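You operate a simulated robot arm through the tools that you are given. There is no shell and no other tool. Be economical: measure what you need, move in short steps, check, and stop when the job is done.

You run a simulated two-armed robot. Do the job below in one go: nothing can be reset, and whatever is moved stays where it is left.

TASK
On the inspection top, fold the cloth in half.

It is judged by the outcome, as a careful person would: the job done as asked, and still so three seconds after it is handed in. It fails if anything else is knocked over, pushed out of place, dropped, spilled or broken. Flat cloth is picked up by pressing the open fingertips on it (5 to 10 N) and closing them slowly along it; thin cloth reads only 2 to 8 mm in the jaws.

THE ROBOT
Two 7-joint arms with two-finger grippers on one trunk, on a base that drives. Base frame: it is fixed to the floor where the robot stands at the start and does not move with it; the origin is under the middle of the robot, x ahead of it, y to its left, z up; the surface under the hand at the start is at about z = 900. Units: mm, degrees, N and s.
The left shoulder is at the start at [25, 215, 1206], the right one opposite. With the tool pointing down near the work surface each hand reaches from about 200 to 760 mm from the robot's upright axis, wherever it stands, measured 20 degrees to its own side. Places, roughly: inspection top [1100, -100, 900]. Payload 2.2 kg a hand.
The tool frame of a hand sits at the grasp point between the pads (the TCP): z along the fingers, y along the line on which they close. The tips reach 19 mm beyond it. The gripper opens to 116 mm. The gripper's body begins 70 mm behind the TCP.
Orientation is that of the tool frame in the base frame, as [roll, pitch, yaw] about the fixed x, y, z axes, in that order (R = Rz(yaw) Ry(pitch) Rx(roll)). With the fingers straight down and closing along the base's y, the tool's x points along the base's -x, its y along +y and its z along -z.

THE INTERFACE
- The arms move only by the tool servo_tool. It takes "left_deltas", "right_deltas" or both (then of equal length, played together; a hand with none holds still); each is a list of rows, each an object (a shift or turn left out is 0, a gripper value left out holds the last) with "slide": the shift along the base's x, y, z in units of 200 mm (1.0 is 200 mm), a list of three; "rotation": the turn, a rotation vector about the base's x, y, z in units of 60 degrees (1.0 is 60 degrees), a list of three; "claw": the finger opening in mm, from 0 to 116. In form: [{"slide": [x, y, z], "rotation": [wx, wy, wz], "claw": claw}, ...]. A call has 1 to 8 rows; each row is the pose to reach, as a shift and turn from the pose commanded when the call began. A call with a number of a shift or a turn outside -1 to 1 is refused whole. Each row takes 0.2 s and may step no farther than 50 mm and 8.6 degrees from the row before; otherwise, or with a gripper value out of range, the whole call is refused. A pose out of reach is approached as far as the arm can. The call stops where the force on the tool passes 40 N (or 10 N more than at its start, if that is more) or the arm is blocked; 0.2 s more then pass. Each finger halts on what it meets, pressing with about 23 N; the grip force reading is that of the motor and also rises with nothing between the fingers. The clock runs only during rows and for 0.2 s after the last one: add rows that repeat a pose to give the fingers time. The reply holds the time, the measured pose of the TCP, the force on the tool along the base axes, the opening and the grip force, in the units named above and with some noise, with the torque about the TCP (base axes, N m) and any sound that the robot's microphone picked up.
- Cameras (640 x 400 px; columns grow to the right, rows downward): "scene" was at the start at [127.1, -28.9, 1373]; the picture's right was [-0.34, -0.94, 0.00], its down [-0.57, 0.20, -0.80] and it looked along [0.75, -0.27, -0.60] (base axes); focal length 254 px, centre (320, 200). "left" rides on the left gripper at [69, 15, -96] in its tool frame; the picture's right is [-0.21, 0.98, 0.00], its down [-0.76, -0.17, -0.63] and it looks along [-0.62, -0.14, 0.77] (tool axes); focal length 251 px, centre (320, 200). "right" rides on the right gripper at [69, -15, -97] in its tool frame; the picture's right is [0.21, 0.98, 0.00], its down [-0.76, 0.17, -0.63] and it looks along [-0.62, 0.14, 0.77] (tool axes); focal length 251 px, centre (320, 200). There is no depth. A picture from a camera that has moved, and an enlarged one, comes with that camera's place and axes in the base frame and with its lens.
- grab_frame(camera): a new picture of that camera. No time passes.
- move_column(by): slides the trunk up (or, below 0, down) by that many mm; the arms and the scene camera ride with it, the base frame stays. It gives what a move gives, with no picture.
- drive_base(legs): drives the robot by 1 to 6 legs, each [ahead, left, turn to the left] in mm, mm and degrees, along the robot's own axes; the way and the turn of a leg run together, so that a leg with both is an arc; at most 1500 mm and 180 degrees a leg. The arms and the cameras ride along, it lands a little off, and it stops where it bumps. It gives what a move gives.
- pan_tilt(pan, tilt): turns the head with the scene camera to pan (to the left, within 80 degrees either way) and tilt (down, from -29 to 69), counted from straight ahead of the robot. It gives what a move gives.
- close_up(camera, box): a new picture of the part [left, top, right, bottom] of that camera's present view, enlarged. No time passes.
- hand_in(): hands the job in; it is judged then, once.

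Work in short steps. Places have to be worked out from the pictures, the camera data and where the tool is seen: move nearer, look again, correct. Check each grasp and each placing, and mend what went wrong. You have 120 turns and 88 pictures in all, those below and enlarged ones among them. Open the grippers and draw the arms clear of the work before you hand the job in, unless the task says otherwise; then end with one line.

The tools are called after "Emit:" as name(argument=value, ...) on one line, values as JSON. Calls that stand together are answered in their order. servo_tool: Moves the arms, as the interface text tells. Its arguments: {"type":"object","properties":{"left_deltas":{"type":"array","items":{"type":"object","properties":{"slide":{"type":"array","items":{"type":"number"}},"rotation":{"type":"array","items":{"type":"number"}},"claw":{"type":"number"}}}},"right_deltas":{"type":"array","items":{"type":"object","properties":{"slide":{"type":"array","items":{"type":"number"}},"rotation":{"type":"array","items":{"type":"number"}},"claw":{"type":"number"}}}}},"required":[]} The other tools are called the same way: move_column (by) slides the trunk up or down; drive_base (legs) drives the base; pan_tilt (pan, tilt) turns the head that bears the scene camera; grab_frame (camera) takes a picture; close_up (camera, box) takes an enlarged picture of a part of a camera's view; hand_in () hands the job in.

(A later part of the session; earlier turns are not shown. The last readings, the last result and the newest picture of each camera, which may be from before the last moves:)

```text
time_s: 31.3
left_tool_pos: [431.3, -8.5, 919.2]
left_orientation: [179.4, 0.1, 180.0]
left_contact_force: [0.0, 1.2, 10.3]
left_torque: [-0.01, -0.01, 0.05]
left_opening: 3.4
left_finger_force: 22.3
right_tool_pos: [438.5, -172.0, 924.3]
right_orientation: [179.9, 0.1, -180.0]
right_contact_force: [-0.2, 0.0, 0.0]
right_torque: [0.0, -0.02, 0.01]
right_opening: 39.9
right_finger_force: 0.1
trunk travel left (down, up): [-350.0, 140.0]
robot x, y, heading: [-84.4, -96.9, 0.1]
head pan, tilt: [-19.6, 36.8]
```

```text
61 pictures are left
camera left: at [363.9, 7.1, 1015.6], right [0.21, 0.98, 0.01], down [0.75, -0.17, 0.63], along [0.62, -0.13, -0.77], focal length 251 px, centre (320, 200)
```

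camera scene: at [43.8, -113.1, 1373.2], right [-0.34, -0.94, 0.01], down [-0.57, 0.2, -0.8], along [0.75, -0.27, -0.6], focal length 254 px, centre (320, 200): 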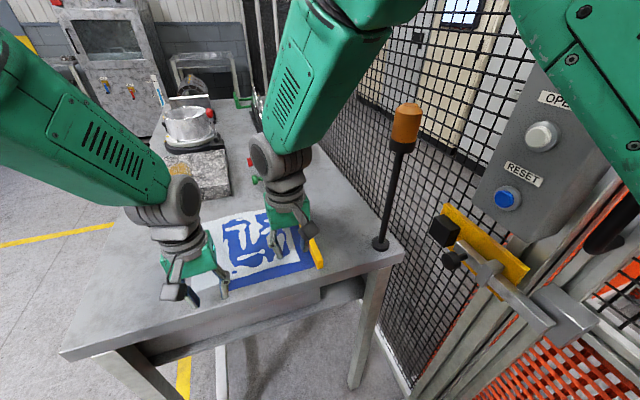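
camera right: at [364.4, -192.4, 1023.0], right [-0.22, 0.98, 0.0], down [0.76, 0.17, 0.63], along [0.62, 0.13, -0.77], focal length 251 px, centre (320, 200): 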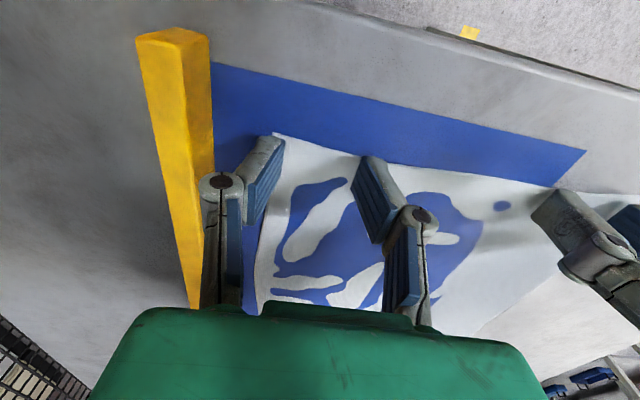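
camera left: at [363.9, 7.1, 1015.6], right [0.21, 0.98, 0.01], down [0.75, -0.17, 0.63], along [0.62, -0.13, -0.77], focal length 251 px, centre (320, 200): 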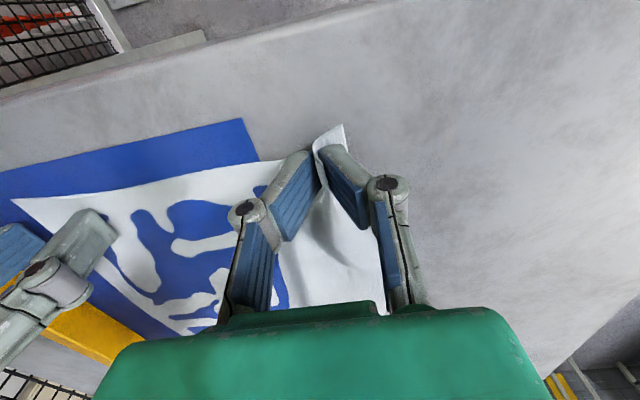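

The left has the cloth (3.4 mm in the jaws). Next I'll lower the right to contact, with the left easing up 2 mm.

Emit:
servo_tool(left_deltas=[{"slide": [0, 0, 0.005]}, {"slide": [0, 0, 0.01]}, {"slide": [0, 0, 0.01]}, {"slide": [0, 0, 0.01]}], right_deltas=[{"slide": [0, 0, -0.005]}, {"slide": [0, 0, -0.01]}, {"slide": [0, 0, -0.015]}, {"slide": [0, 0, -0.015]}])

Emit:
grab_frame(camera="right")

```text
time_s: 32.3
left_tool_pos: [430.0, -8.5, 922.2]
left_orientation: [179.5, 0.1, -180.0]
left_contact_force: [0.4, 0.1, 0.5]
left_torque: [0.0, 0.0, 0.01]
left_opening: 3.4
left_finger_force: 23.3
right_tool_pos: [437.7, -173.8, 921.7]
right_orientation: [179.9, 0.2, -179.9]
right_contact_force: [1.0, 0.8, 5.5]
right_torque: [0.16, 0.02, 0.0]
right_opening: 40.6
right_finger_force: 0.9
trunk travel left (down, up): [-350.0, 140.0]
robot x, y, heading: [-83.2, -102.0, 0.2]
head pan, tilt: [-19.6, 36.8]
```

```text
60 pictures are left
camera right: at [367.9, -188.0, 1017.3], right [-0.22, 0.98, 0.0], down [0.75, 0.17, 0.64], along [0.62, 0.14, -0.77], focal length 251 px, centre (320, 200)
```

right: 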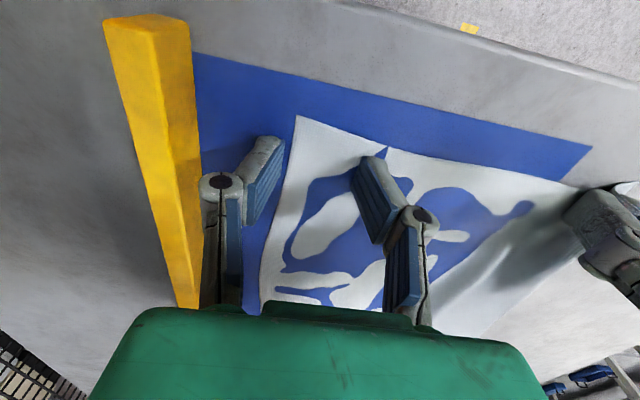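

The right corner moved to about (414,-189), so the outer finger is off the cloth. I'll lift 3 mm, shift +20 mm in y and -8 mm in x, then lower again.

Emit:
servo_tool(right_deltas=[{"slide": [0, 0, 0.025]}, {"slide": [-0.02, 0.05, 0.03]}, {"slide": [-0.04, 0.1, 0.03]}, {"slide": [-0.04, 0.1, 0.03]}, {"slide": [-0.04, 0.1, 0.015]}, {"slide": [-0.04, 0.1, 0.01]}, {"slide": [-0.04, 0.1, 0.01]}, {"slide": [-0.04, 0.1, 0.01]}])

Emit:
grab_frame(camera="right")

```text
time_s: 34.1
left_tool_pos: [430.1, -7.9, 921.8]
left_orientation: [179.4, 0.1, 180.0]
left_contact_force: [-0.3, 0.3, -0.1]
left_torque: [-0.01, -0.01, 0.02]
left_opening: 3.0
left_finger_force: 23.5
right_tool_pos: [434.2, -157.7, 926.1]
right_orientation: [179.1, 0.1, 179.1]
right_contact_force: [0.5, -0.4, 0.6]
right_torque: [0.02, 0.0, -0.01]
right_opening: 40.4
right_finger_force: 0.1
trunk travel left (down, up): [-350.0, 140.0]
robot x, y, heading: [-79.8, -101.1, 0.1]
head pan, tilt: [-19.6, 36.8]
```

```text
59 pictures are left
camera right: at [364.7, -172.4, 1022.1], right [-0.2, 0.98, 0.02], down [0.76, 0.14, 0.64], along [0.62, 0.14, -0.77], focal length 251 px, centre (320, 200)
```

right: 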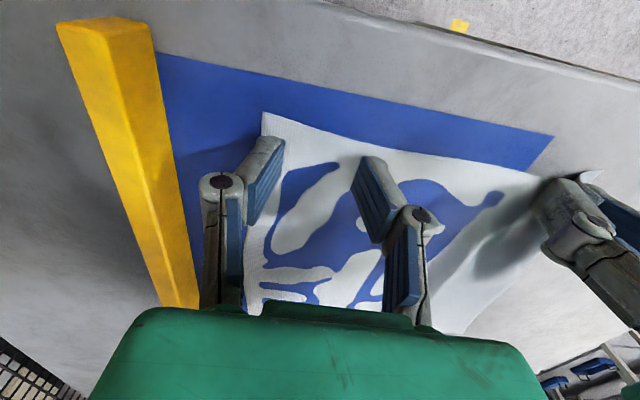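

Good: the outer finger is now just inside the right edge. I'll shift 5 mm toward the near edge, lower to contact and read the force.

Emit:
servo_tool(right_deltas=[{"slide": [-0.02, 0.01, 0]}, {"slide": [-0.025, 0.01, -0.01]}, {"slide": [-0.025, 0.01, -0.02]}, {"slide": [-0.025, 0.01, -0.027]}, {"slide": [-0.025, 0.01, -0.027]}])

```text
time_s: 35.3
left_tool_pos: [429.8, -7.5, 922.0]
left_orientation: [179.4, 0.1, -179.9]
left_contact_force: [-0.3, 0.4, 0.7]
left_torque: [-0.01, -0.04, -0.01]
left_opening: 3.3
left_finger_force: 22.7
right_tool_pos: [432.3, -155.7, 922.4]
right_orientation: [178.8, 0.2, 178.9]
right_contact_force: [-0.1, 0.4, 2.7]
right_torque: [-0.09, -0.01, -0.05]
right_opening: 39.6
right_finger_force: 0.2
trunk travel left (down, up): [-350.0, 140.0]
robot x, y, heading: [-81.5, -100.0, 0.1]
head pan, tilt: [-19.6, 36.8]
```

Contact is light and slightly uneven from a 1° tilt. I'll level it, press about 2 mm more and close slowly.

Emit:
servo_tool(right_deltas=[{"slide": [0, 0, -0.006], "rotation": [-0.02, 0, 0]}, {"slide": [0, 0, -0.012], "rotation": [-0.02, 0, 0], "claw": 34}, {"slide": [0, 0, -0.013], "rotation": [-0.02, 0, 0], "claw": 28}, {"slide": [0, 0, -0.013], "rotation": [-0.02, 0, 0], "claw": 22}, {"slide": [0, 0, -0.013], "rotation": [-0.02, 0, 0], "claw": 16}, {"slide": [0, 0, -0.013], "rotation": [-0.02, 0, 0], "claw": 10}, {"slide": [0, 0, -0.013], "rotation": [-0.02, 0, 0], "claw": 4}, {"slide": [0, 0, -0.013], "rotation": [-0.02, 0, 0], "claw": 0}])

Emit:
grab_frame(camera="right")

```text
time_s: 37.1
left_tool_pos: [428.7, -8.3, 923.8]
left_orientation: [179.5, 0.2, -179.9]
left_contact_force: [-0.5, -6.6, 0.2]
left_torque: [-0.14, -0.01, 0.01]
left_opening: 3.3
left_finger_force: 23.1
right_tool_pos: [431.0, -157.8, 920.4]
right_orientation: [-179.9, 0.2, 178.6]
right_contact_force: [0.8, 6.1, 32.2]
right_torque: [0.1, 0.02, -0.05]
right_opening: 3.4
right_finger_force: 23.2
trunk travel left (down, up): [-350.0, 140.0]
robot x, y, heading: [-82.1, -98.5, 0.3]
head pan, tilt: [-19.6, 36.8]
```

```text
58 pictures are left
camera right: at [360.3, -169.5, 1016.1], right [-0.19, 0.98, 0.0], down [0.76, 0.15, 0.64], along [0.62, 0.12, -0.77], focal length 251 px, centre (320, 200)
```

right: 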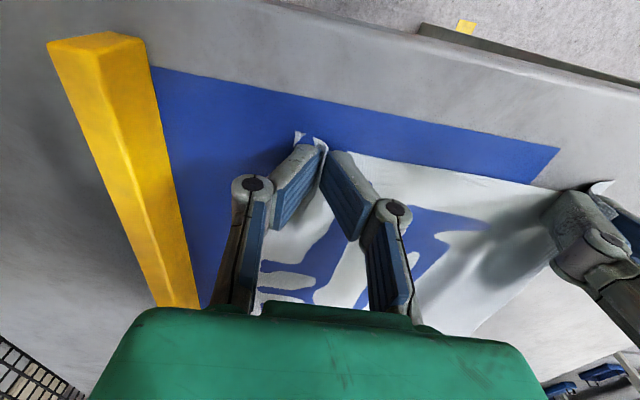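

Both corners are gripped (3.4 mm each), with slight tension between the hands. I'll lift both 40 mm slowly, bringing them 4 mm closer together.

Emit:
servo_tool(left_deltas=[{"slide": [0, -0.01, 0.02]}, {"slide": [0, -0.01, 0.05]}, {"slide": [0, -0.01, 0.09]}, {"slide": [0, -0.01, 0.13]}, {"slide": [0, -0.01, 0.17]}, {"slide": [0, -0.01, 0.2]}], right_deltas=[{"slide": [0, 0.01, 0.02]}, {"slide": [0, 0.01, 0.05]}, {"slide": [0, 0.01, 0.09]}, {"slide": [0, 0.01, 0.13]}, {"slide": [0, 0.01, 0.17]}, {"slide": [0, 0.01, 0.2]}])

Emit:
grab_frame(camera="right")

Emit:
grab_frame(camera="left")

Emit:
close_up(camera="scene", box=[140, 180, 360, 320])

```text
time_s: 38.5
left_tool_pos: [430.7, -10.7, 962.8]
left_orientation: [179.4, 0.1, 180.0]
left_contact_force: [0.0, -3.3, 0.0]
left_torque: [-0.1, 0.02, -0.02]
left_opening: 3.2
left_finger_force: 23.1
right_tool_pos: [426.4, -158.7, 946.1]
right_orientation: [-179.8, -1.3, 178.4]
right_contact_force: [0.3, 4.3, 1.0]
right_torque: [0.08, -0.03, -0.03]
right_opening: 2.9
right_finger_force: 22.7
trunk travel left (down, up): [-350.0, 140.0]
robot x, y, heading: [-86.6, -96.3, 0.1]
head pan, tilt: [-19.6, 36.8]
```

```text
57 pictures are left
camera right: at [357.6, -171.1, 1044.3], right [-0.19, 0.98, 0.0], down [0.78, 0.15, 0.61], along [0.6, 0.12, -0.79], focal length 251 px, centre (320, 200)
```

right: 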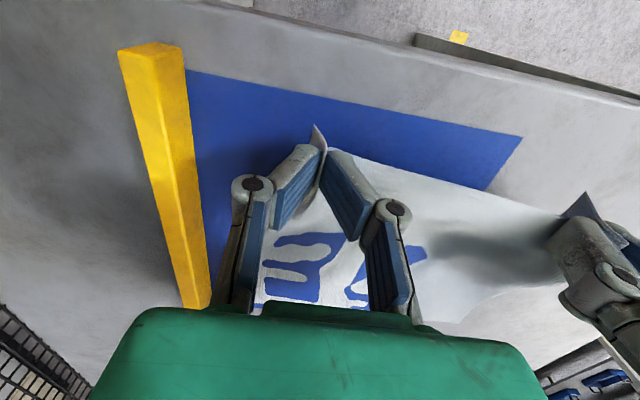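

```text
56 pictures are left
camera left: at [363.9, 4.4, 1057.8], right [0.21, 0.98, 0.01], down [0.76, -0.17, 0.63], along [0.62, -0.13, -0.77], focal length 251 px, centre (320, 200)
```

left: 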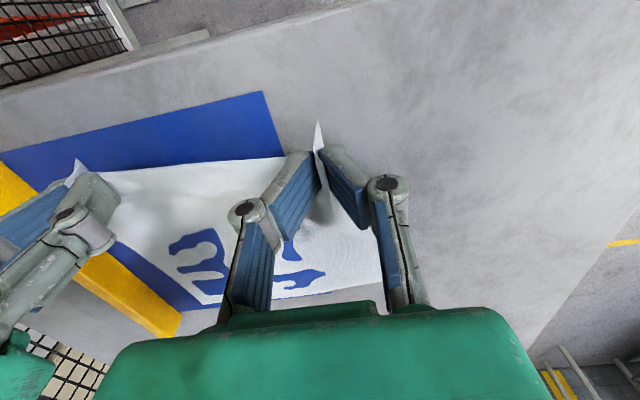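

```text
2.86 times, centred on (250, 250) of scene
camera zoom: at [43.9, -126.4, 1373.0], right [-0.34, -0.94, 0.0], down [-0.57, 0.2, -0.8], along [0.75, -0.27, -0.6], focal length 726 px, centre (520, 57)
```

zoom: 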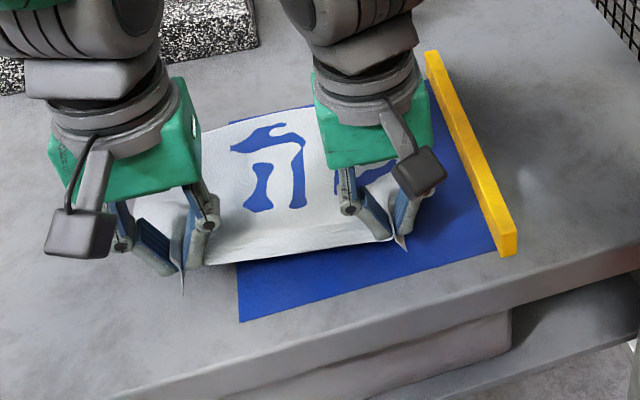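

Both corners lifted cleanly and the mat stayed put. The far edge lies at x≈632 and the near edge was at ≈415, so the fold line is x≈524 and the grip points should end at x≈615. I'll do the first half of the fold arc slowly.

Emit:
servo_tool(left_deltas=[{"slide": [0.05, 0, 0.03]}, {"slide": [0.1, 0, 0.06]}, {"slide": [0.16, 0, 0.09]}, {"slide": [0.22, 0, 0.12]}, {"slide": [0.28, 0, 0.14]}, {"slide": [0.34, 0, 0.15]}, {"slide": [0.4, 0, 0.16]}, {"slide": [0.45, 0, 0.16]}], right_deltas=[{"slide": [0.05, 0, 0.03]}, {"slide": [0.1, 0, 0.06]}, {"slide": [0.16, 0, 0.09]}, {"slide": [0.22, 0, 0.12]}, {"slide": [0.28, 0, 0.14]}, {"slide": [0.34, 0, 0.15]}, {"slide": [0.4, 0, 0.16]}, {"slide": [0.45, 0, 0.16]}])

Emit:
grab_frame(camera="scene")

```text
time_s: 40.3
left_tool_pos: [522.4, -11.4, 996.1]
left_orientation: [179.4, 0.0, -180.0]
left_contact_force: [0.5, -0.2, -0.4]
left_torque: [-0.03, 0.02, -0.02]
left_opening: 3.3
left_finger_force: 22.8
right_tool_pos: [514.6, -150.0, 985.3]
right_orientation: [-178.7, 0.0, -179.9]
right_contact_force: [0.3, -0.4, 0.5]
right_torque: [0.02, 0.03, -0.01]
right_opening: 3.1
right_finger_force: 22.8
trunk travel left (down, up): [-350.0, 140.0]
robot x, y, heading: [-84.3, -98.9, -0.1]
head pan, tilt: [-19.6, 36.8]
```

```text
54 pictures are left
camera scene: at [45.7, -126.4, 1372.8], right [-0.34, -0.94, 0.0], down [-0.57, 0.2, -0.8], along [0.75, -0.27, -0.6], focal length 254 px, centre (320, 200)
```

scene: 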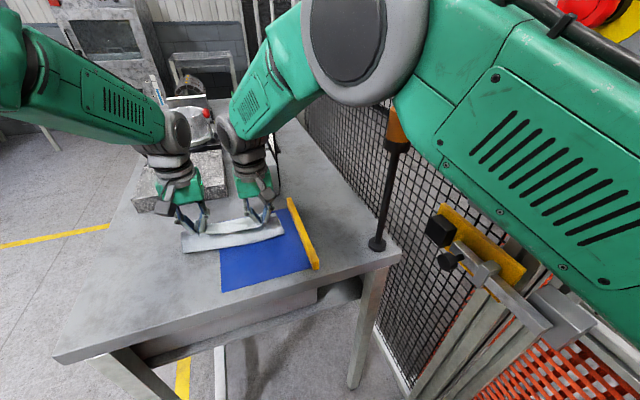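

Next I'll zoom in on the cloth and see how it hangs.

Emit:
close_up(camera="scene", box=[140, 160, 340, 300])

Emit:
grab_frame(camera="left")

Emit:
grab_frame(camera="right")

```text
2.86 times, centred on (240, 230) of scene
camera zoom: at [45.7, -126.4, 1372.8], right [-0.34, -0.94, 0.0], down [-0.57, 0.2, -0.8], along [0.75, -0.27, -0.6], focal length 726 px, centre (549, 114)
```

zoom: 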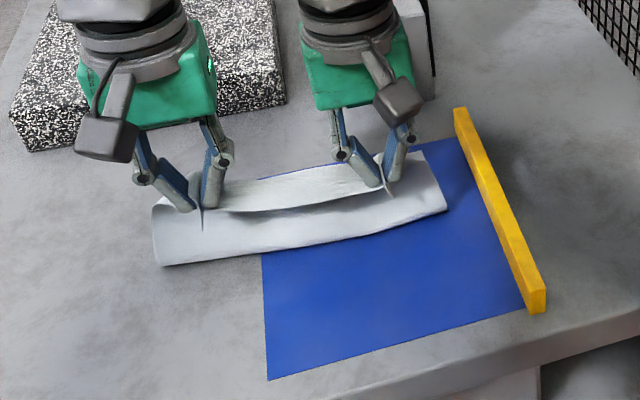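

```text
52 pictures are left
camera left: at [455.0, 4.6, 1090.8], right [0.21, 0.98, 0.01], down [0.76, -0.17, 0.63], along [0.62, -0.13, -0.78], focal length 251 px, centre (320, 200)
```

left: 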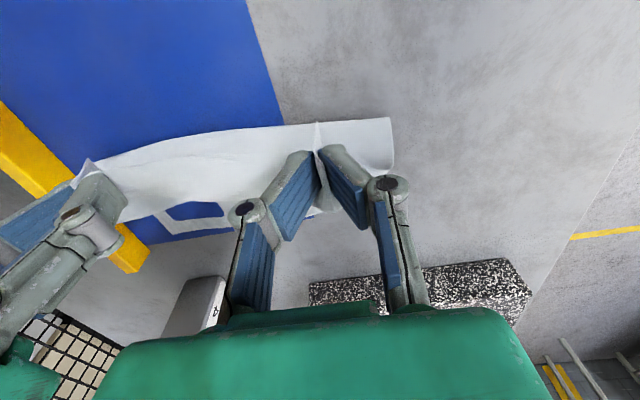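

```text
51 pictures are left
camera right: at [445.7, -161.4, 1081.4], right [-0.22, 0.98, -0.02], down [0.76, 0.18, 0.63], along [0.62, 0.12, -0.78], focal length 251 px, centre (320, 200)
```

right: 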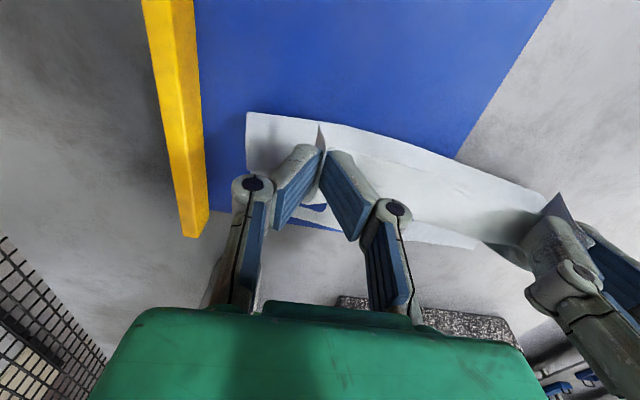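

The fold is forming nicely, and the far edge runs from about (630,-190) to (613,38). I'll continue the arc down toward it, left to x≈602 and right to x≈614.

Emit:
servo_tool(left_deltas=[{"slide": [0.05, 0, 0]}, {"slide": [0.1, 0.005, -0.01]}, {"slide": [0.15, 0.01, -0.03]}, {"slide": [0.2, 0.01, -0.06]}, {"slide": [0.25, 0.01, -0.09]}, {"slide": [0.3, 0.01, -0.13]}, {"slide": [0.3, 0.01, -0.15]}, {"slide": [0.3, 0.01, -0.15]}], right_deltas=[{"slide": [0.06, 0, 0]}, {"slide": [0.12, -0.01, -0.01]}, {"slide": [0.18, -0.02, -0.03]}, {"slide": [0.24, -0.03, -0.06]}, {"slide": [0.31, -0.03, -0.09]}, {"slide": [0.38, -0.03, -0.13]}, {"slide": [0.38, -0.03, -0.15]}, {"slide": [0.38, -0.03, -0.15]}])

Emit:
grab_frame(camera="left")

Emit:
grab_frame(camera="right")

Emit:
close_up(camera="scene", box=[140, 160, 340, 300])

```text
time_s: 42.1
left_tool_pos: [581.5, -9.3, 964.8]
left_orientation: [179.4, 0.1, 180.0]
left_contact_force: [0.3, -1.2, -0.4]
left_torque: [0.01, 0.02, 0.01]
left_opening: 3.4
left_finger_force: 23.4
right_tool_pos: [594.3, -154.1, 956.5]
right_orientation: [-178.9, -0.1, -180.0]
right_contact_force: [-0.4, 0.2, -0.4]
right_torque: [0.03, -0.01, 0.01]
right_opening: 3.1
right_finger_force: 22.6
trunk travel left (down, up): [-350.0, 140.0]
robot x, y, heading: [-85.8, -99.4, 0.0]
head pan, tilt: [-19.6, 36.8]
```

```text
50 pictures are left
camera left: at [514.4, 5.5, 1059.8], right [0.21, 0.98, 0.01], down [0.76, -0.17, 0.63], along [0.62, -0.13, -0.77], focal length 251 px, centre (320, 200)
```

left: 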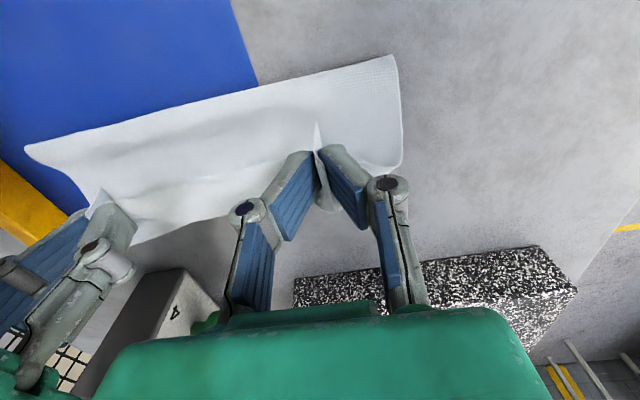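

```text
49 pictures are left
camera right: at [524.4, -166.2, 1053.5], right [-0.22, 0.98, -0.02], down [0.76, 0.18, 0.63], along [0.62, 0.12, -0.78], focal length 251 px, centre (320, 200)
```

right: 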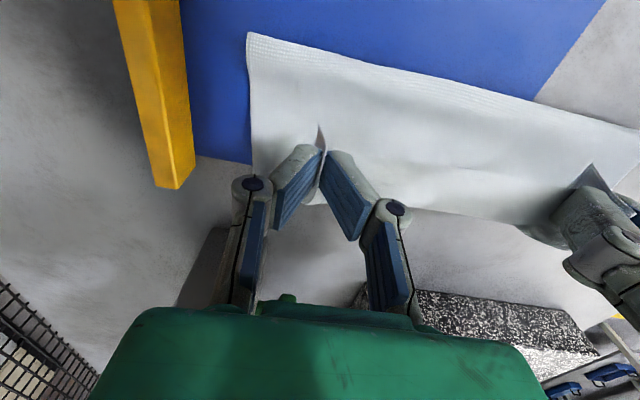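

```text
2.86 times, centred on (240, 230) of scene
camera zoom: at [45.7, -126.5, 1372.8], right [-0.34, -0.94, 0.0], down [-0.57, 0.2, -0.8], along [0.75, -0.27, -0.6], focal length 726 px, centre (549, 114)
```

zoom: 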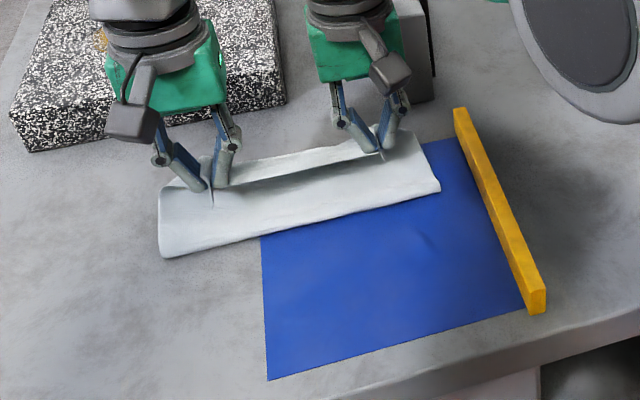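

I need to tell where the bottom layer's far edge lies, so I'll zoom into the wrist views.

Emit:
close_up(camera="right", box=[230, 120, 600, 300])

Emit:
close_up(camera="left", box=[80, 120, 440, 300])

```text
1.73 times, centred on (415, 210) of right
camera zoom: at [524.4, -166.2, 1053.5], right [-0.22, 0.98, -0.02], down [0.76, 0.18, 0.63], along [0.62, 0.12, -0.78], focal length 435 px, centre (156, 183)
```

zoom: 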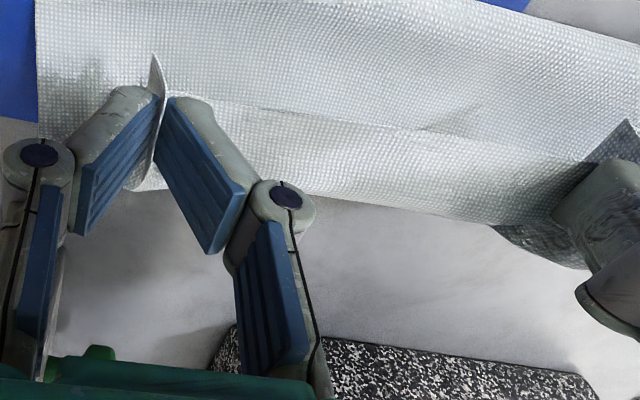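

```text
1.78 times, centred on (260, 210) of left
camera zoom: at [514.4, 5.5, 1059.8], right [0.21, 0.98, 0.01], down [0.76, -0.17, 0.63], along [0.62, -0.13, -0.77], focal length 447 px, centre (427, 182)
```

zoom: 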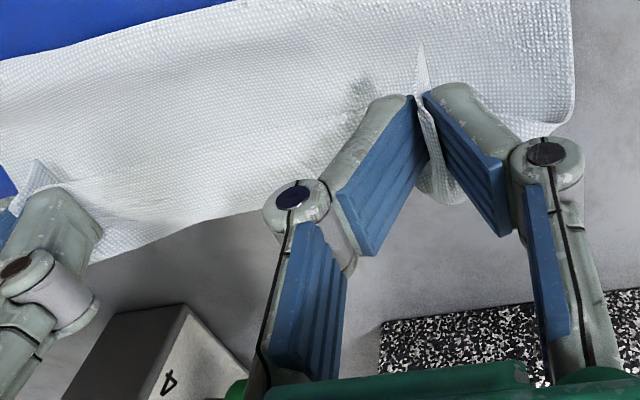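

The bottom layer's far edge is at x≈640 (left side) to 650 (right side), so the grip points should go to x≈626 and 634. I'll continue forward and down to just above the surface.

Emit:
servo_tool(left_deltas=[{"slide": [0.05, 0, -0.01]}, {"slide": [0.1, 0, -0.03]}, {"slide": [0.15, 0, -0.05]}, {"slide": [0.19, 0, -0.08]}, {"slide": [0.22, 0, -0.11]}, {"slide": [0.225, 0, -0.14]}, {"slide": [0.225, 0, -0.165]}, {"slide": [0.225, 0, -0.165]}], right_deltas=[{"slide": [0.05, 0, -0.01]}, {"slide": [0.09, 0, -0.03]}, {"slide": [0.13, 0, -0.05]}, {"slide": [0.17, 0, -0.07]}, {"slide": [0.2, 0, -0.09]}, {"slide": [0.2, 0, -0.11]}, {"slide": [0.2, 0, -0.125]}, {"slide": [0.2, 0, -0.125]}])

Emit:
grab_frame(camera="left")

Emit:
grab_frame(camera="right")

Emit:
close_up(camera="scene", box=[140, 160, 340, 300])

```text
time_s: 43.9
left_tool_pos: [614.8, -6.7, 931.5]
left_orientation: [179.5, 0.1, 180.0]
left_contact_force: [-0.5, -18.6, 1.4]
left_torque: [-0.41, 0.01, 0.0]
left_opening: 3.5
left_finger_force: 22.6
left hand out of reach, approached as far as the arm can: row 4, 5, 6, 7, 8
right_tool_pos: [606.2, -165.8, 939.3]
right_orientation: [-179.0, -0.1, -179.8]
right_contact_force: [1.4, 20.1, -1.2]
right_torque: [0.38, -0.01, 0.03]
right_opening: 3.4
right_finger_force: 23.1
right hand out of reach, approached as far as the arm can: row 1, 2, 3, 4, 5, 6, 7, 8
trunk travel left (down, up): [-350.0, 140.0]
robot x, y, heading: [-83.6, -93.1, -0.0]
head pan, tilt: [-19.6, 36.8]
```

```text
45 pictures are left
camera left: at [548.0, 8.9, 1026.9], right [0.21, 0.98, 0.01], down [0.76, -0.17, 0.63], along [0.62, -0.13, -0.78], focal length 251 px, centre (320, 200)
```

left: 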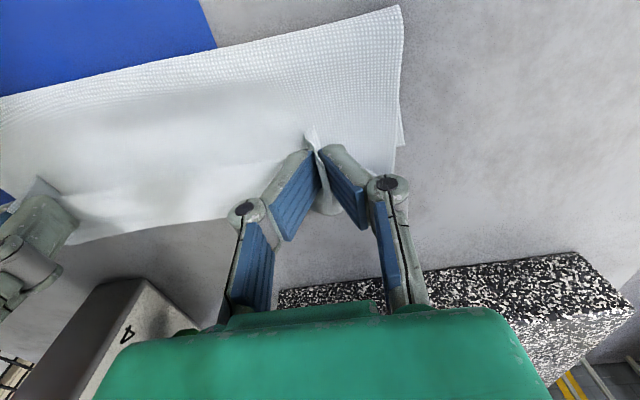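

```text
44 pictures are left
camera right: at [536.7, -177.4, 1035.2], right [-0.22, 0.98, -0.02], down [0.76, 0.18, 0.63], along [0.62, 0.12, -0.78], focal length 251 px, centre (320, 200)
```

right: 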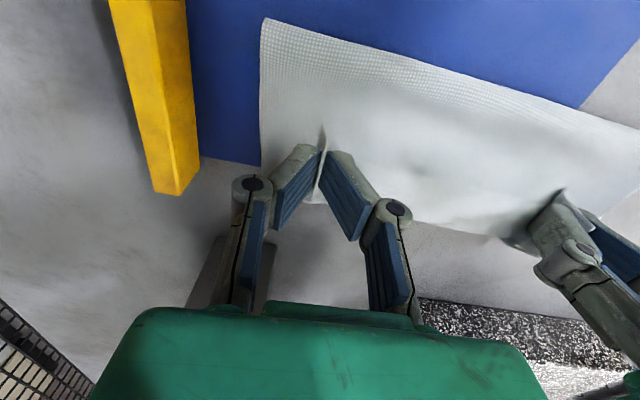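

```text
2.86 times, centred on (240, 230) of scene
camera zoom: at [46.3, -126.5, 1372.8], right [-0.34, -0.94, 0.0], down [-0.57, 0.2, -0.8], along [0.75, -0.27, -0.6], focal length 726 px, centre (549, 114)
```

zoom: 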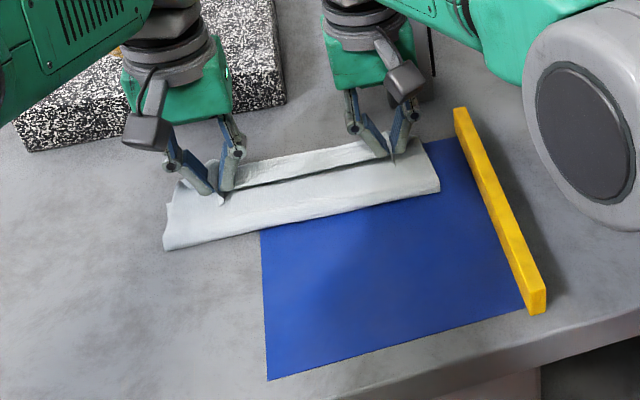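

Both arms are at their far limit, with about 20 N of tension between the hands. I'll back the commands off slightly and see where the hands are, then drive the base forward.

Emit:
servo_tool(left_deltas=[{"slide": [-0.03, -0.01, 0]}, {"slide": [-0.06, -0.01, 0]}, {"slide": [-0.06, -0.01, 0]}], right_deltas=[{"slide": [-0.05, 0.01, 0]}, {"slide": [-0.1, 0.02, 0]}, {"slide": [-0.1, 0.02, 0]}])

```text
time_s: 44.7
left_tool_pos: [601.2, -5.4, 931.3]
left_orientation: [179.4, 0.2, -179.9]
left_contact_force: [0.3, -8.4, 0.1]
left_torque: [-0.18, 0.0, -0.01]
left_opening: 3.1
left_finger_force: 22.6
right_tool_pos: [601.0, -160.7, 937.7]
right_orientation: [-178.7, 0.0, -179.9]
right_contact_force: [-0.6, 8.5, -0.2]
right_torque: [0.17, -0.01, 0.02]
right_opening: 3.3
right_finger_force: 22.4
right hand out of reach, approached as far as the arm can: row 1, 2, 3
trunk travel left (down, up): [-350.0, 140.0]
robot x, y, heading: [-84.5, -98.5, -0.1]
head pan, tilt: [-19.6, 36.8]
```

Now I'll back the right off a little more, then drive forward 30 mm to carry both hands to the goal.

Emit:
servo_tool(left_deltas=[{"slide": [-0.01, -0.01, 0]}, {"slide": [-0.02, -0.01, 0]}, {"slide": [-0.02, -0.01, 0]}], right_deltas=[{"slide": [-0.05, 0.01, 0]}, {"slide": [-0.09, 0.02, 0]}, {"slide": [-0.09, 0.02, 0]}])

Emit:
drive_base(legs=[[32, 0, 0]])

Emit:
servo_tool(left_deltas=[{"slide": [0, 0, 0]}, {"slide": [0, 0, 0]}, {"slide": [0, 0, 0]}, {"slide": [0, 0, 0]}], right_deltas=[{"slide": [0, 0, 0]}, {"slide": [0, 0, 0]}, {"slide": [0, 0, 0]}, {"slide": [0, 0, 0]}])

Emit:
grab_frame(camera="left")

Emit:
grab_frame(camera="right")

```text
time_s: 45.5
left_tool_pos: [596.9, -7.9, 931.1]
left_orientation: [179.3, 0.1, -180.0]
left_contact_force: [1.0, -0.4, 0.4]
left_torque: [0.03, 0.02, 0.0]
left_opening: 3.0
left_finger_force: 22.5
right_tool_pos: [599.6, -154.0, 936.1]
right_orientation: [-178.8, -0.1, -180.0]
right_contact_force: [-0.1, 0.9, 0.8]
right_torque: [-0.05, 0.0, 0.0]
right_opening: 3.4
right_finger_force: 23.0
right hand out of reach, approached as far as the arm can: row 1, 2, 3
trunk travel left (down, up): [-350.0, 140.0]
robot x, y, heading: [-82.6, -99.4, -0.1]
head pan, tilt: [-19.6, 36.8]
```

```text
time_s: 46.3
left_tool_pos: [626.5, -9.7, 932.5]
left_orientation: [179.4, 0.2, -180.0]
left_contact_force: [-0.2, 0.9, 0.3]
left_torque: [0.01, 0.01, 0.0]
left_opening: 3.2
left_finger_force: 23.6
right_tool_pos: [629.7, -152.9, 938.7]
right_orientation: [-179.1, 0.4, 179.9]
right_contact_force: [0.5, 0.2, 0.5]
right_torque: [0.0, 0.02, 0.03]
right_opening: 3.1
right_finger_force: 22.6
trunk travel left (down, up): [-350.0, 140.0]
robot x, y, heading: [-51.6, -99.3, -0.0]
head pan, tilt: [-19.6, 36.8]
```

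```text
time_s: 47.3
left_tool_pos: [626.6, -9.5, 934.9]
left_orientation: [179.5, 0.2, 180.0]
left_contact_force: [0.0, -0.9, -0.3]
left_torque: [0.01, -0.02, 0.0]
left_opening: 3.2
left_finger_force: 22.9
right_tool_pos: [625.4, -152.8, 930.4]
right_orientation: [-178.2, -1.1, -180.0]
right_contact_force: [0.5, -0.2, 0.8]
right_torque: [-0.02, 0.01, 0.03]
right_opening: 3.1
right_finger_force: 22.8
trunk travel left (down, up): [-350.0, 140.0]
robot x, y, heading: [-52.3, -97.7, -0.1]
head pan, tilt: [-19.6, 36.8]
```

```text
42 pictures are left
camera left: at [559.1, 5.0, 1029.9], right [0.22, 0.98, 0.01], down [0.75, -0.17, 0.63], along [0.62, -0.13, -0.77], focal length 251 px, centre (320, 200)
```

left: 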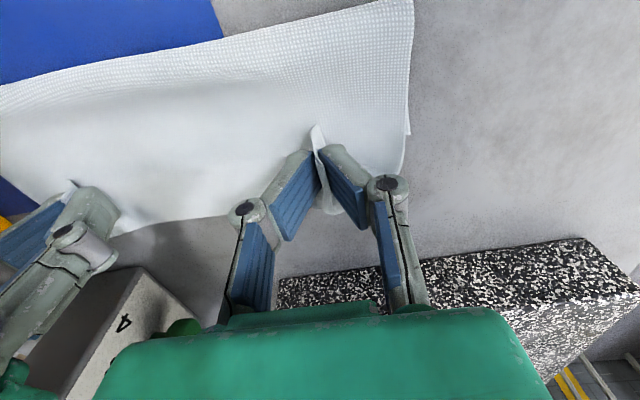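

```text
41 pictures are left
camera right: at [556.7, -164.6, 1027.9], right [-0.22, 0.98, -0.02], down [0.77, 0.19, 0.61], along [0.6, 0.11, -0.79], focal length 251 px, centre (320, 200)
```

right: 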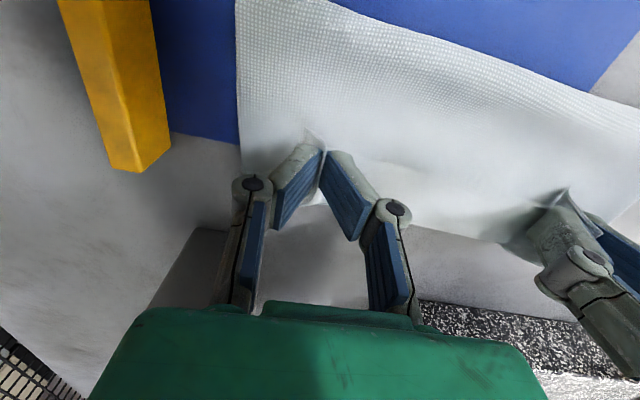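

I'll zoom in on both views to tell the top layer's edge from the bottom's.

Emit:
close_up(camera="left", box=[80, 100, 440, 300])

Emit:
close_up(camera="right", box=[220, 100, 580, 300])

Emit:
close_up(camera="scene", box=[180, 170, 340, 280])

```text
1.78 times, centred on (260, 200) of left
camera zoom: at [559.1, 5.0, 1029.9], right [0.22, 0.98, 0.01], down [0.75, -0.17, 0.63], along [0.62, -0.13, -0.77], focal length 447 px, centre (427, 200)
```

zoom: 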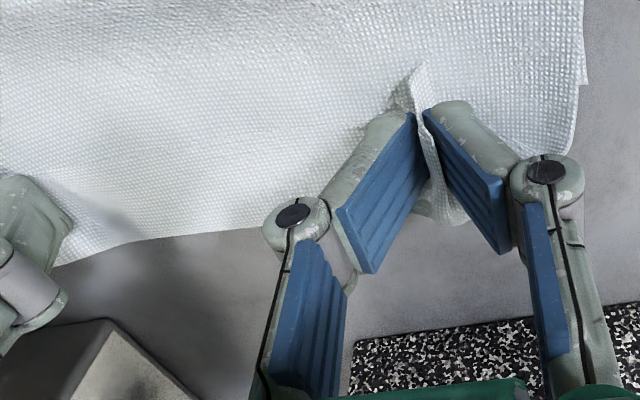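

```text
1.78 times, centred on (400, 200) of right
camera zoom: at [556.7, -164.6, 1027.9], right [-0.22, 0.98, -0.02], down [0.77, 0.19, 0.61], along [0.6, 0.11, -0.79], focal length 447 px, centre (178, 200)
```

zoom: 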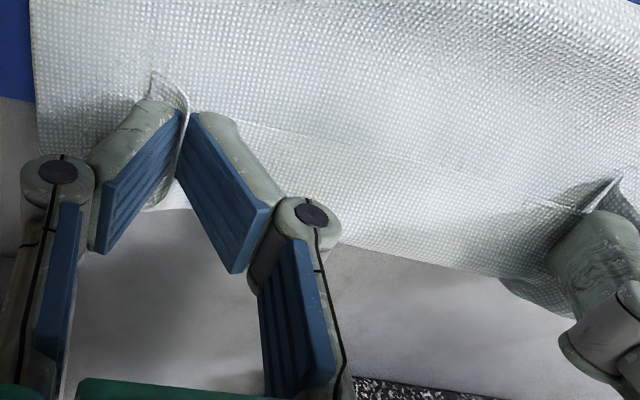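

```text
3.64 times, centred on (260, 225) of scene
camera zoom: at [77.8, -126.6, 1372.9], right [-0.34, -0.94, 0.0], down [-0.57, 0.2, -0.8], along [0.75, -0.27, -0.6], focal length 924 px, centre (538, 109)
```

zoom: 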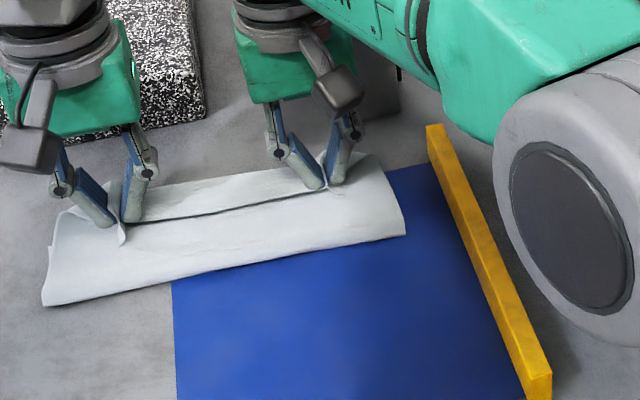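

The bottom far edge is straight at x≈660, so the grips need to be at about x=645. The arms are near full reach, so I'll drive forward another 24 mm, carrying the hands with it.

Emit:
drive_base(legs=[[24, 0, 0]])

Emit:
servo_tool(left_deltas=[{"slide": [0, 0, 0]}, {"slide": [0, 0, 0]}, {"slide": [0, 0, 0]}], right_deltas=[{"slide": [0, 0, 0]}, {"slide": [0, 0, 0]}, {"slide": [0, 0, 0]}])

Emit:
close_up(camera="right", box=[220, 100, 580, 300])

Emit:
close_up(camera="scene", box=[160, 170, 320, 280])

```text
time_s: 48.1
left_tool_pos: [648.0, -10.8, 936.4]
left_orientation: [179.3, 0.3, -179.9]
left_contact_force: [0.2, -0.5, -1.1]
left_torque: [0.02, 0.0, 0.01]
left_opening: 3.3
left_finger_force: 23.1
right_tool_pos: [647.7, -152.7, 932.7]
right_orientation: [-178.5, -0.9, -179.9]
right_contact_force: [0.8, -0.2, -0.1]
right_torque: [-0.01, 0.01, -0.05]
right_opening: 3.0
right_finger_force: 23.4
trunk travel left (down, up): [-350.0, 140.0]
robot x, y, heading: [-25.4, -97.8, -0.2]
head pan, tilt: [-19.6, 36.8]
```

```text
time_s: 48.9
left_tool_pos: [646.4, -10.2, 937.1]
left_orientation: [179.4, 0.5, 180.0]
left_contact_force: [0.5, -0.7, 0.4]
left_torque: [0.02, 0.01, 0.01]
left_opening: 3.1
left_finger_force: 23.0
right_tool_pos: [639.3, -152.7, 920.3]
right_orientation: [-177.6, -2.8, -179.8]
right_contact_force: [0.2, 0.2, 5.5]
right_torque: [0.03, 0.0, -0.03]
right_opening: 3.3
right_finger_force: 23.1
trunk travel left (down, up): [-350.0, 140.0]
robot x, y, heading: [-27.4, -99.6, -0.1]
head pan, tilt: [-19.6, 36.8]
```

```text
1.78 times, centred on (400, 200) of right
camera zoom: at [575.1, -163.8, 1021.4], right [-0.22, 0.97, -0.03], down [0.79, 0.2, 0.59], along [0.58, 0.11, -0.81], focal length 447 px, centre (178, 200)
```

zoom: 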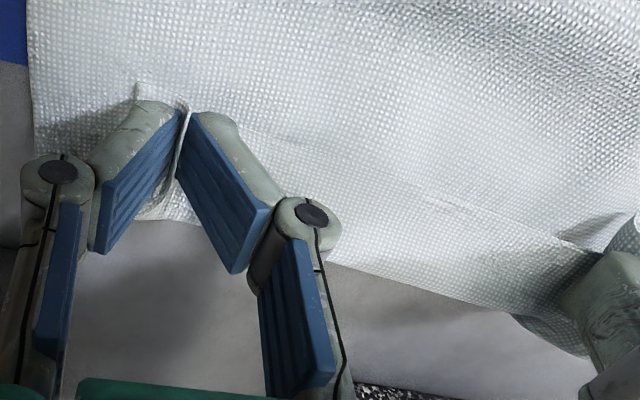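

```text
3.64 times, centred on (240, 225) of scene
camera zoom: at [100.8, -126.6, 1372.9], right [-0.34, -0.94, 0.0], down [-0.57, 0.2, -0.8], along [0.75, -0.27, -0.6], focal length 924 px, centre (611, 109)
```

zoom: 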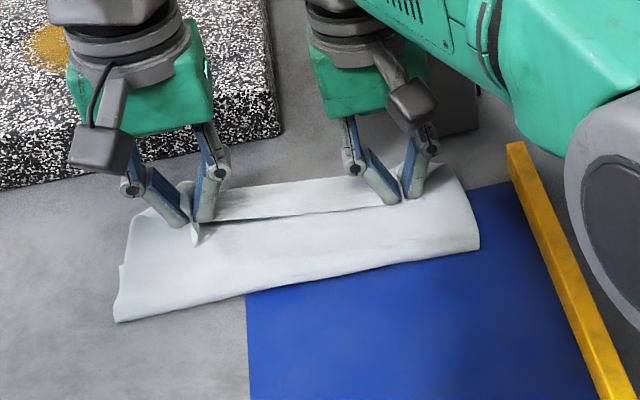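

The right hand is sagging at its reach limit and its tips are dragging the bottom layer. I'll back both hands off about 20 mm and raise the right, then drive the base closer so the arms work comfortably.

Emit:
servo_tool(left_deltas=[{"slide": [-0.03, 0, 0]}, {"slide": [-0.06, 0, 0]}, {"slide": [-0.1, 0, 0]}, {"slide": [-0.1, 0, 0]}], right_deltas=[{"slide": [-0.02, 0, 0.03]}, {"slide": [-0.05, 0, 0.05], "rotation": [0.01, 0, 0]}, {"slide": [-0.08, 0, 0.05], "rotation": [0.02, -0.02, 0]}, {"slide": [-0.08, 0, 0.05], "rotation": [0.03, -0.04, 0]}])

```text
time_s: 49.9
left_tool_pos: [626.3, -8.3, 937.2]
left_orientation: [179.3, 0.5, -180.0]
left_contact_force: [-0.3, -0.4, 0.4]
left_torque: [0.0, -0.02, 0.01]
left_opening: 3.5
left_finger_force: 23.8
right_tool_pos: [658.6, -140.8, 942.0]
right_orientation: [179.8, 1.6, -179.9]
right_contact_force: [0.6, -0.3, 0.4]
right_torque: [-0.01, -0.03, 0.01]
right_opening: 3.2
right_finger_force: 22.9
right hand out of reach, approached as far as the arm can: row 1, 2, 3, 4
trunk travel left (down, up): [-350.0, 140.0]
robot x, y, heading: [-29.2, -97.6, -0.1]
head pan, tilt: [-19.6, 36.8]
```

The right hand's commanded point is still beyond reach, so I'll pull it back further and restore its y.

Emit:
servo_tool(right_deltas=[{"slide": [-0.06, -0.02, 0]}, {"slide": [-0.12, -0.04, 0]}, {"slide": [-0.18, -0.06, 0]}, {"slide": [-0.18, -0.06, 0]}])

```text
time_s: 50.9
left_tool_pos: [626.2, -9.4, 936.7]
left_orientation: [179.4, 0.5, -180.0]
left_contact_force: [0.0, -0.6, -0.3]
left_torque: [-0.01, -0.01, -0.01]
left_opening: 2.8
left_finger_force: 23.1
right_tool_pos: [658.6, -140.5, 940.8]
right_orientation: [179.9, 1.5, -179.8]
right_contact_force: [-0.6, -0.4, 0.3]
right_torque: [0.01, 0.02, -0.01]
right_opening: 3.3
right_finger_force: 23.2
right hand out of reach, approached as far as the arm can: row 1, 2, 3, 4
trunk travel left (down, up): [-350.0, 140.0]
robot x, y, heading: [-28.1, -99.4, -0.4]
head pan, tilt: [-19.6, 36.8]
```

The right hand didn't respond, so its solver seems stuck. I'll look at the scene before moving further.

Emit:
grab_frame(camera="scene")

Emit:
servo_tool(right_deltas=[{"slide": [-0.02, 0, 0.02], "rotation": [0, -0.03, 0]}, {"slide": [-0.04, 0, 0.04], "rotation": [0, -0.03, 0]}])

```text
35 pictures are left
camera scene: at [101.7, -126.6, 1372.8], right [-0.34, -0.94, 0.0], down [-0.57, 0.2, -0.8], along [0.75, -0.27, -0.6], focal length 254 px, centre (320, 200)
```

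scene: 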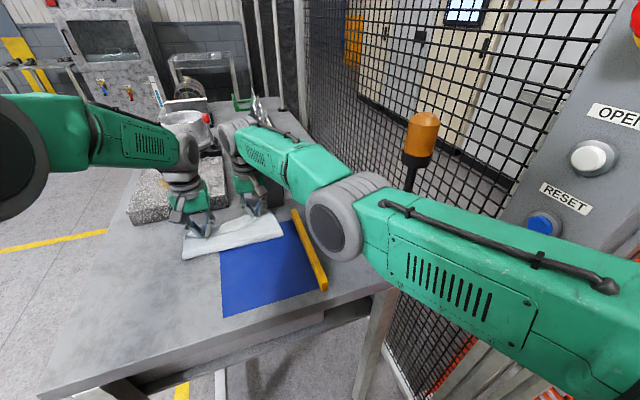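

```text
time_s: 51.5
left_tool_pos: [626.1, -8.3, 937.7]
left_orientation: [179.4, 0.5, -180.0]
left_contact_force: [-0.1, -0.1, 0.7]
left_torque: [-0.02, 0.01, -0.01]
left_opening: 3.2
left_finger_force: 22.8
right_tool_pos: [663.2, -136.6, 946.1]
right_orientation: [179.9, 3.3, -179.9]
right_contact_force: [-0.4, -0.1, -0.4]
right_torque: [0.01, 0.01, -0.01]
right_opening: 3.5
right_finger_force: 23.5
right hand out of reach, approached as far as the arm can: row 1, 2
trunk travel left (down, up): [-350.0, 140.0]
robot x, y, heading: [-26.6, -98.9, -0.0]
head pan, tilt: [-19.6, 36.8]
```

The right elbow has dropped to an awkward posture near a joint limit, but it touches nothing. I'll try undoing the pitch and moving outward to free it.

Emit:
servo_tool(right_deltas=[{"slide": [0, -0.04, 0], "rotation": [0, 0.02, 0]}, {"slide": [0, -0.08, 0], "rotation": [0, 0.04, 0]}, {"slide": [0, -0.08, 0], "rotation": [0, 0.055, 0]}, {"slide": [0, -0.08, 0], "rotation": [0, 0.055, 0]}])

```text
time_s: 52.5
left_tool_pos: [627.0, -10.2, 937.4]
left_orientation: [179.4, 0.5, -180.0]
left_contact_force: [0.4, -0.8, 1.1]
left_torque: [0.02, -0.01, 0.0]
left_opening: 3.1
left_finger_force: 23.2
right_tool_pos: [659.8, -153.1, 945.0]
right_orientation: [179.8, 0.0, -179.9]
right_contact_force: [0.3, 0.3, -0.4]
right_torque: [0.01, -0.03, 0.0]
right_opening: 3.0
right_finger_force: 23.3
trunk travel left (down, up): [-350.0, 140.0]
robot x, y, heading: [-25.5, -101.6, 0.0]
head pan, tilt: [-19.6, 36.8]
```

The right hand is freed and now at (660,-153,945), which is about where it should be. I'll bring the left forward to x≈658 as well and look.

Emit:
servo_tool(left_deltas=[{"slide": [0.05, 0, 0.02]}, {"slide": [0.1, 0, 0.03]}, {"slide": [0.155, 0, 0.03]}, {"slide": [0.155, 0, 0.03]}], right_deltas=[{"slide": [0, 0, 0]}, {"slide": [0, 0, 0]}, {"slide": [0, 0, 0]}, {"slide": [0, 0, 0]}])

Emit:
grab_frame(camera="right")

Emit:
grab_frame(camera="left")

Emit:
close_up(camera="scene", box=[160, 170, 320, 280])

```text
time_s: 53.5
left_tool_pos: [659.3, -8.6, 941.7]
left_orientation: [179.5, 0.6, 180.0]
left_contact_force: [-0.5, 0.3, 0.8]
left_torque: [0.01, -0.01, 0.0]
left_opening: 3.1
left_finger_force: 22.9
right_tool_pos: [659.7, -151.7, 945.3]
right_orientation: [179.8, 0.1, -179.8]
right_contact_force: [-0.2, -0.7, 0.5]
right_torque: [0.02, 0.03, 0.01]
right_opening: 3.3
right_finger_force: 22.8
trunk travel left (down, up): [-350.0, 140.0]
robot x, y, heading: [-28.3, -97.9, -0.2]
head pan, tilt: [-19.6, 36.8]
```

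```text
34 pictures are left
camera right: at [589.7, -166.4, 1041.6], right [-0.22, 0.98, 0.0], down [0.76, 0.17, 0.63], along [0.62, 0.14, -0.77], focal length 251 px, centre (320, 200)
```

right: 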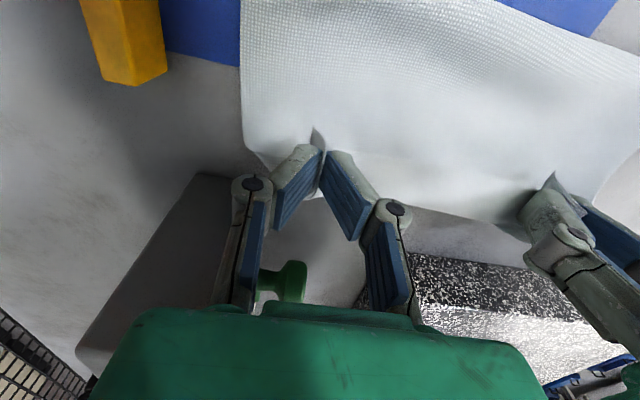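

```text
33 pictures are left
camera left: at [591.2, 5.5, 1037.6], right [0.21, 0.98, 0.01], down [0.75, -0.17, 0.64], along [0.62, -0.13, -0.77], focal length 251 px, centre (320, 200)
```

left: 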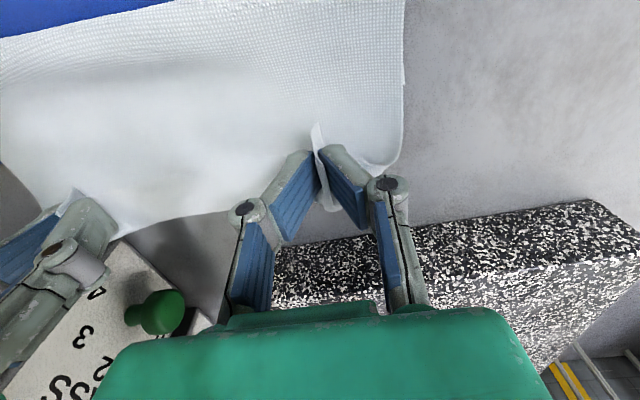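

```text
3.64 times, centred on (240, 225) of scene
camera zoom: at [101.5, -126.5, 1372.9], right [-0.34, -0.94, 0.0], down [-0.57, 0.2, -0.8], along [0.75, -0.27, -0.6], focal length 924 px, centre (611, 109)
```

zoom: 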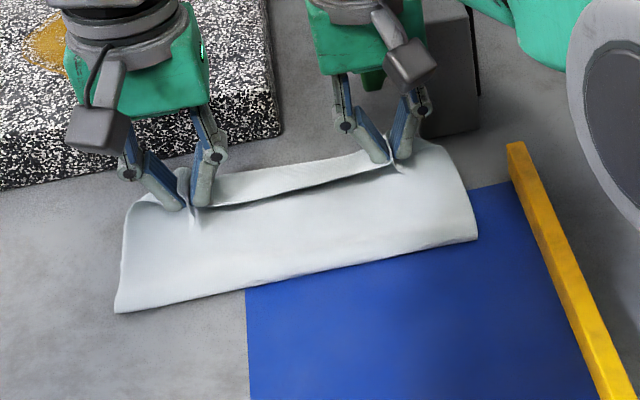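

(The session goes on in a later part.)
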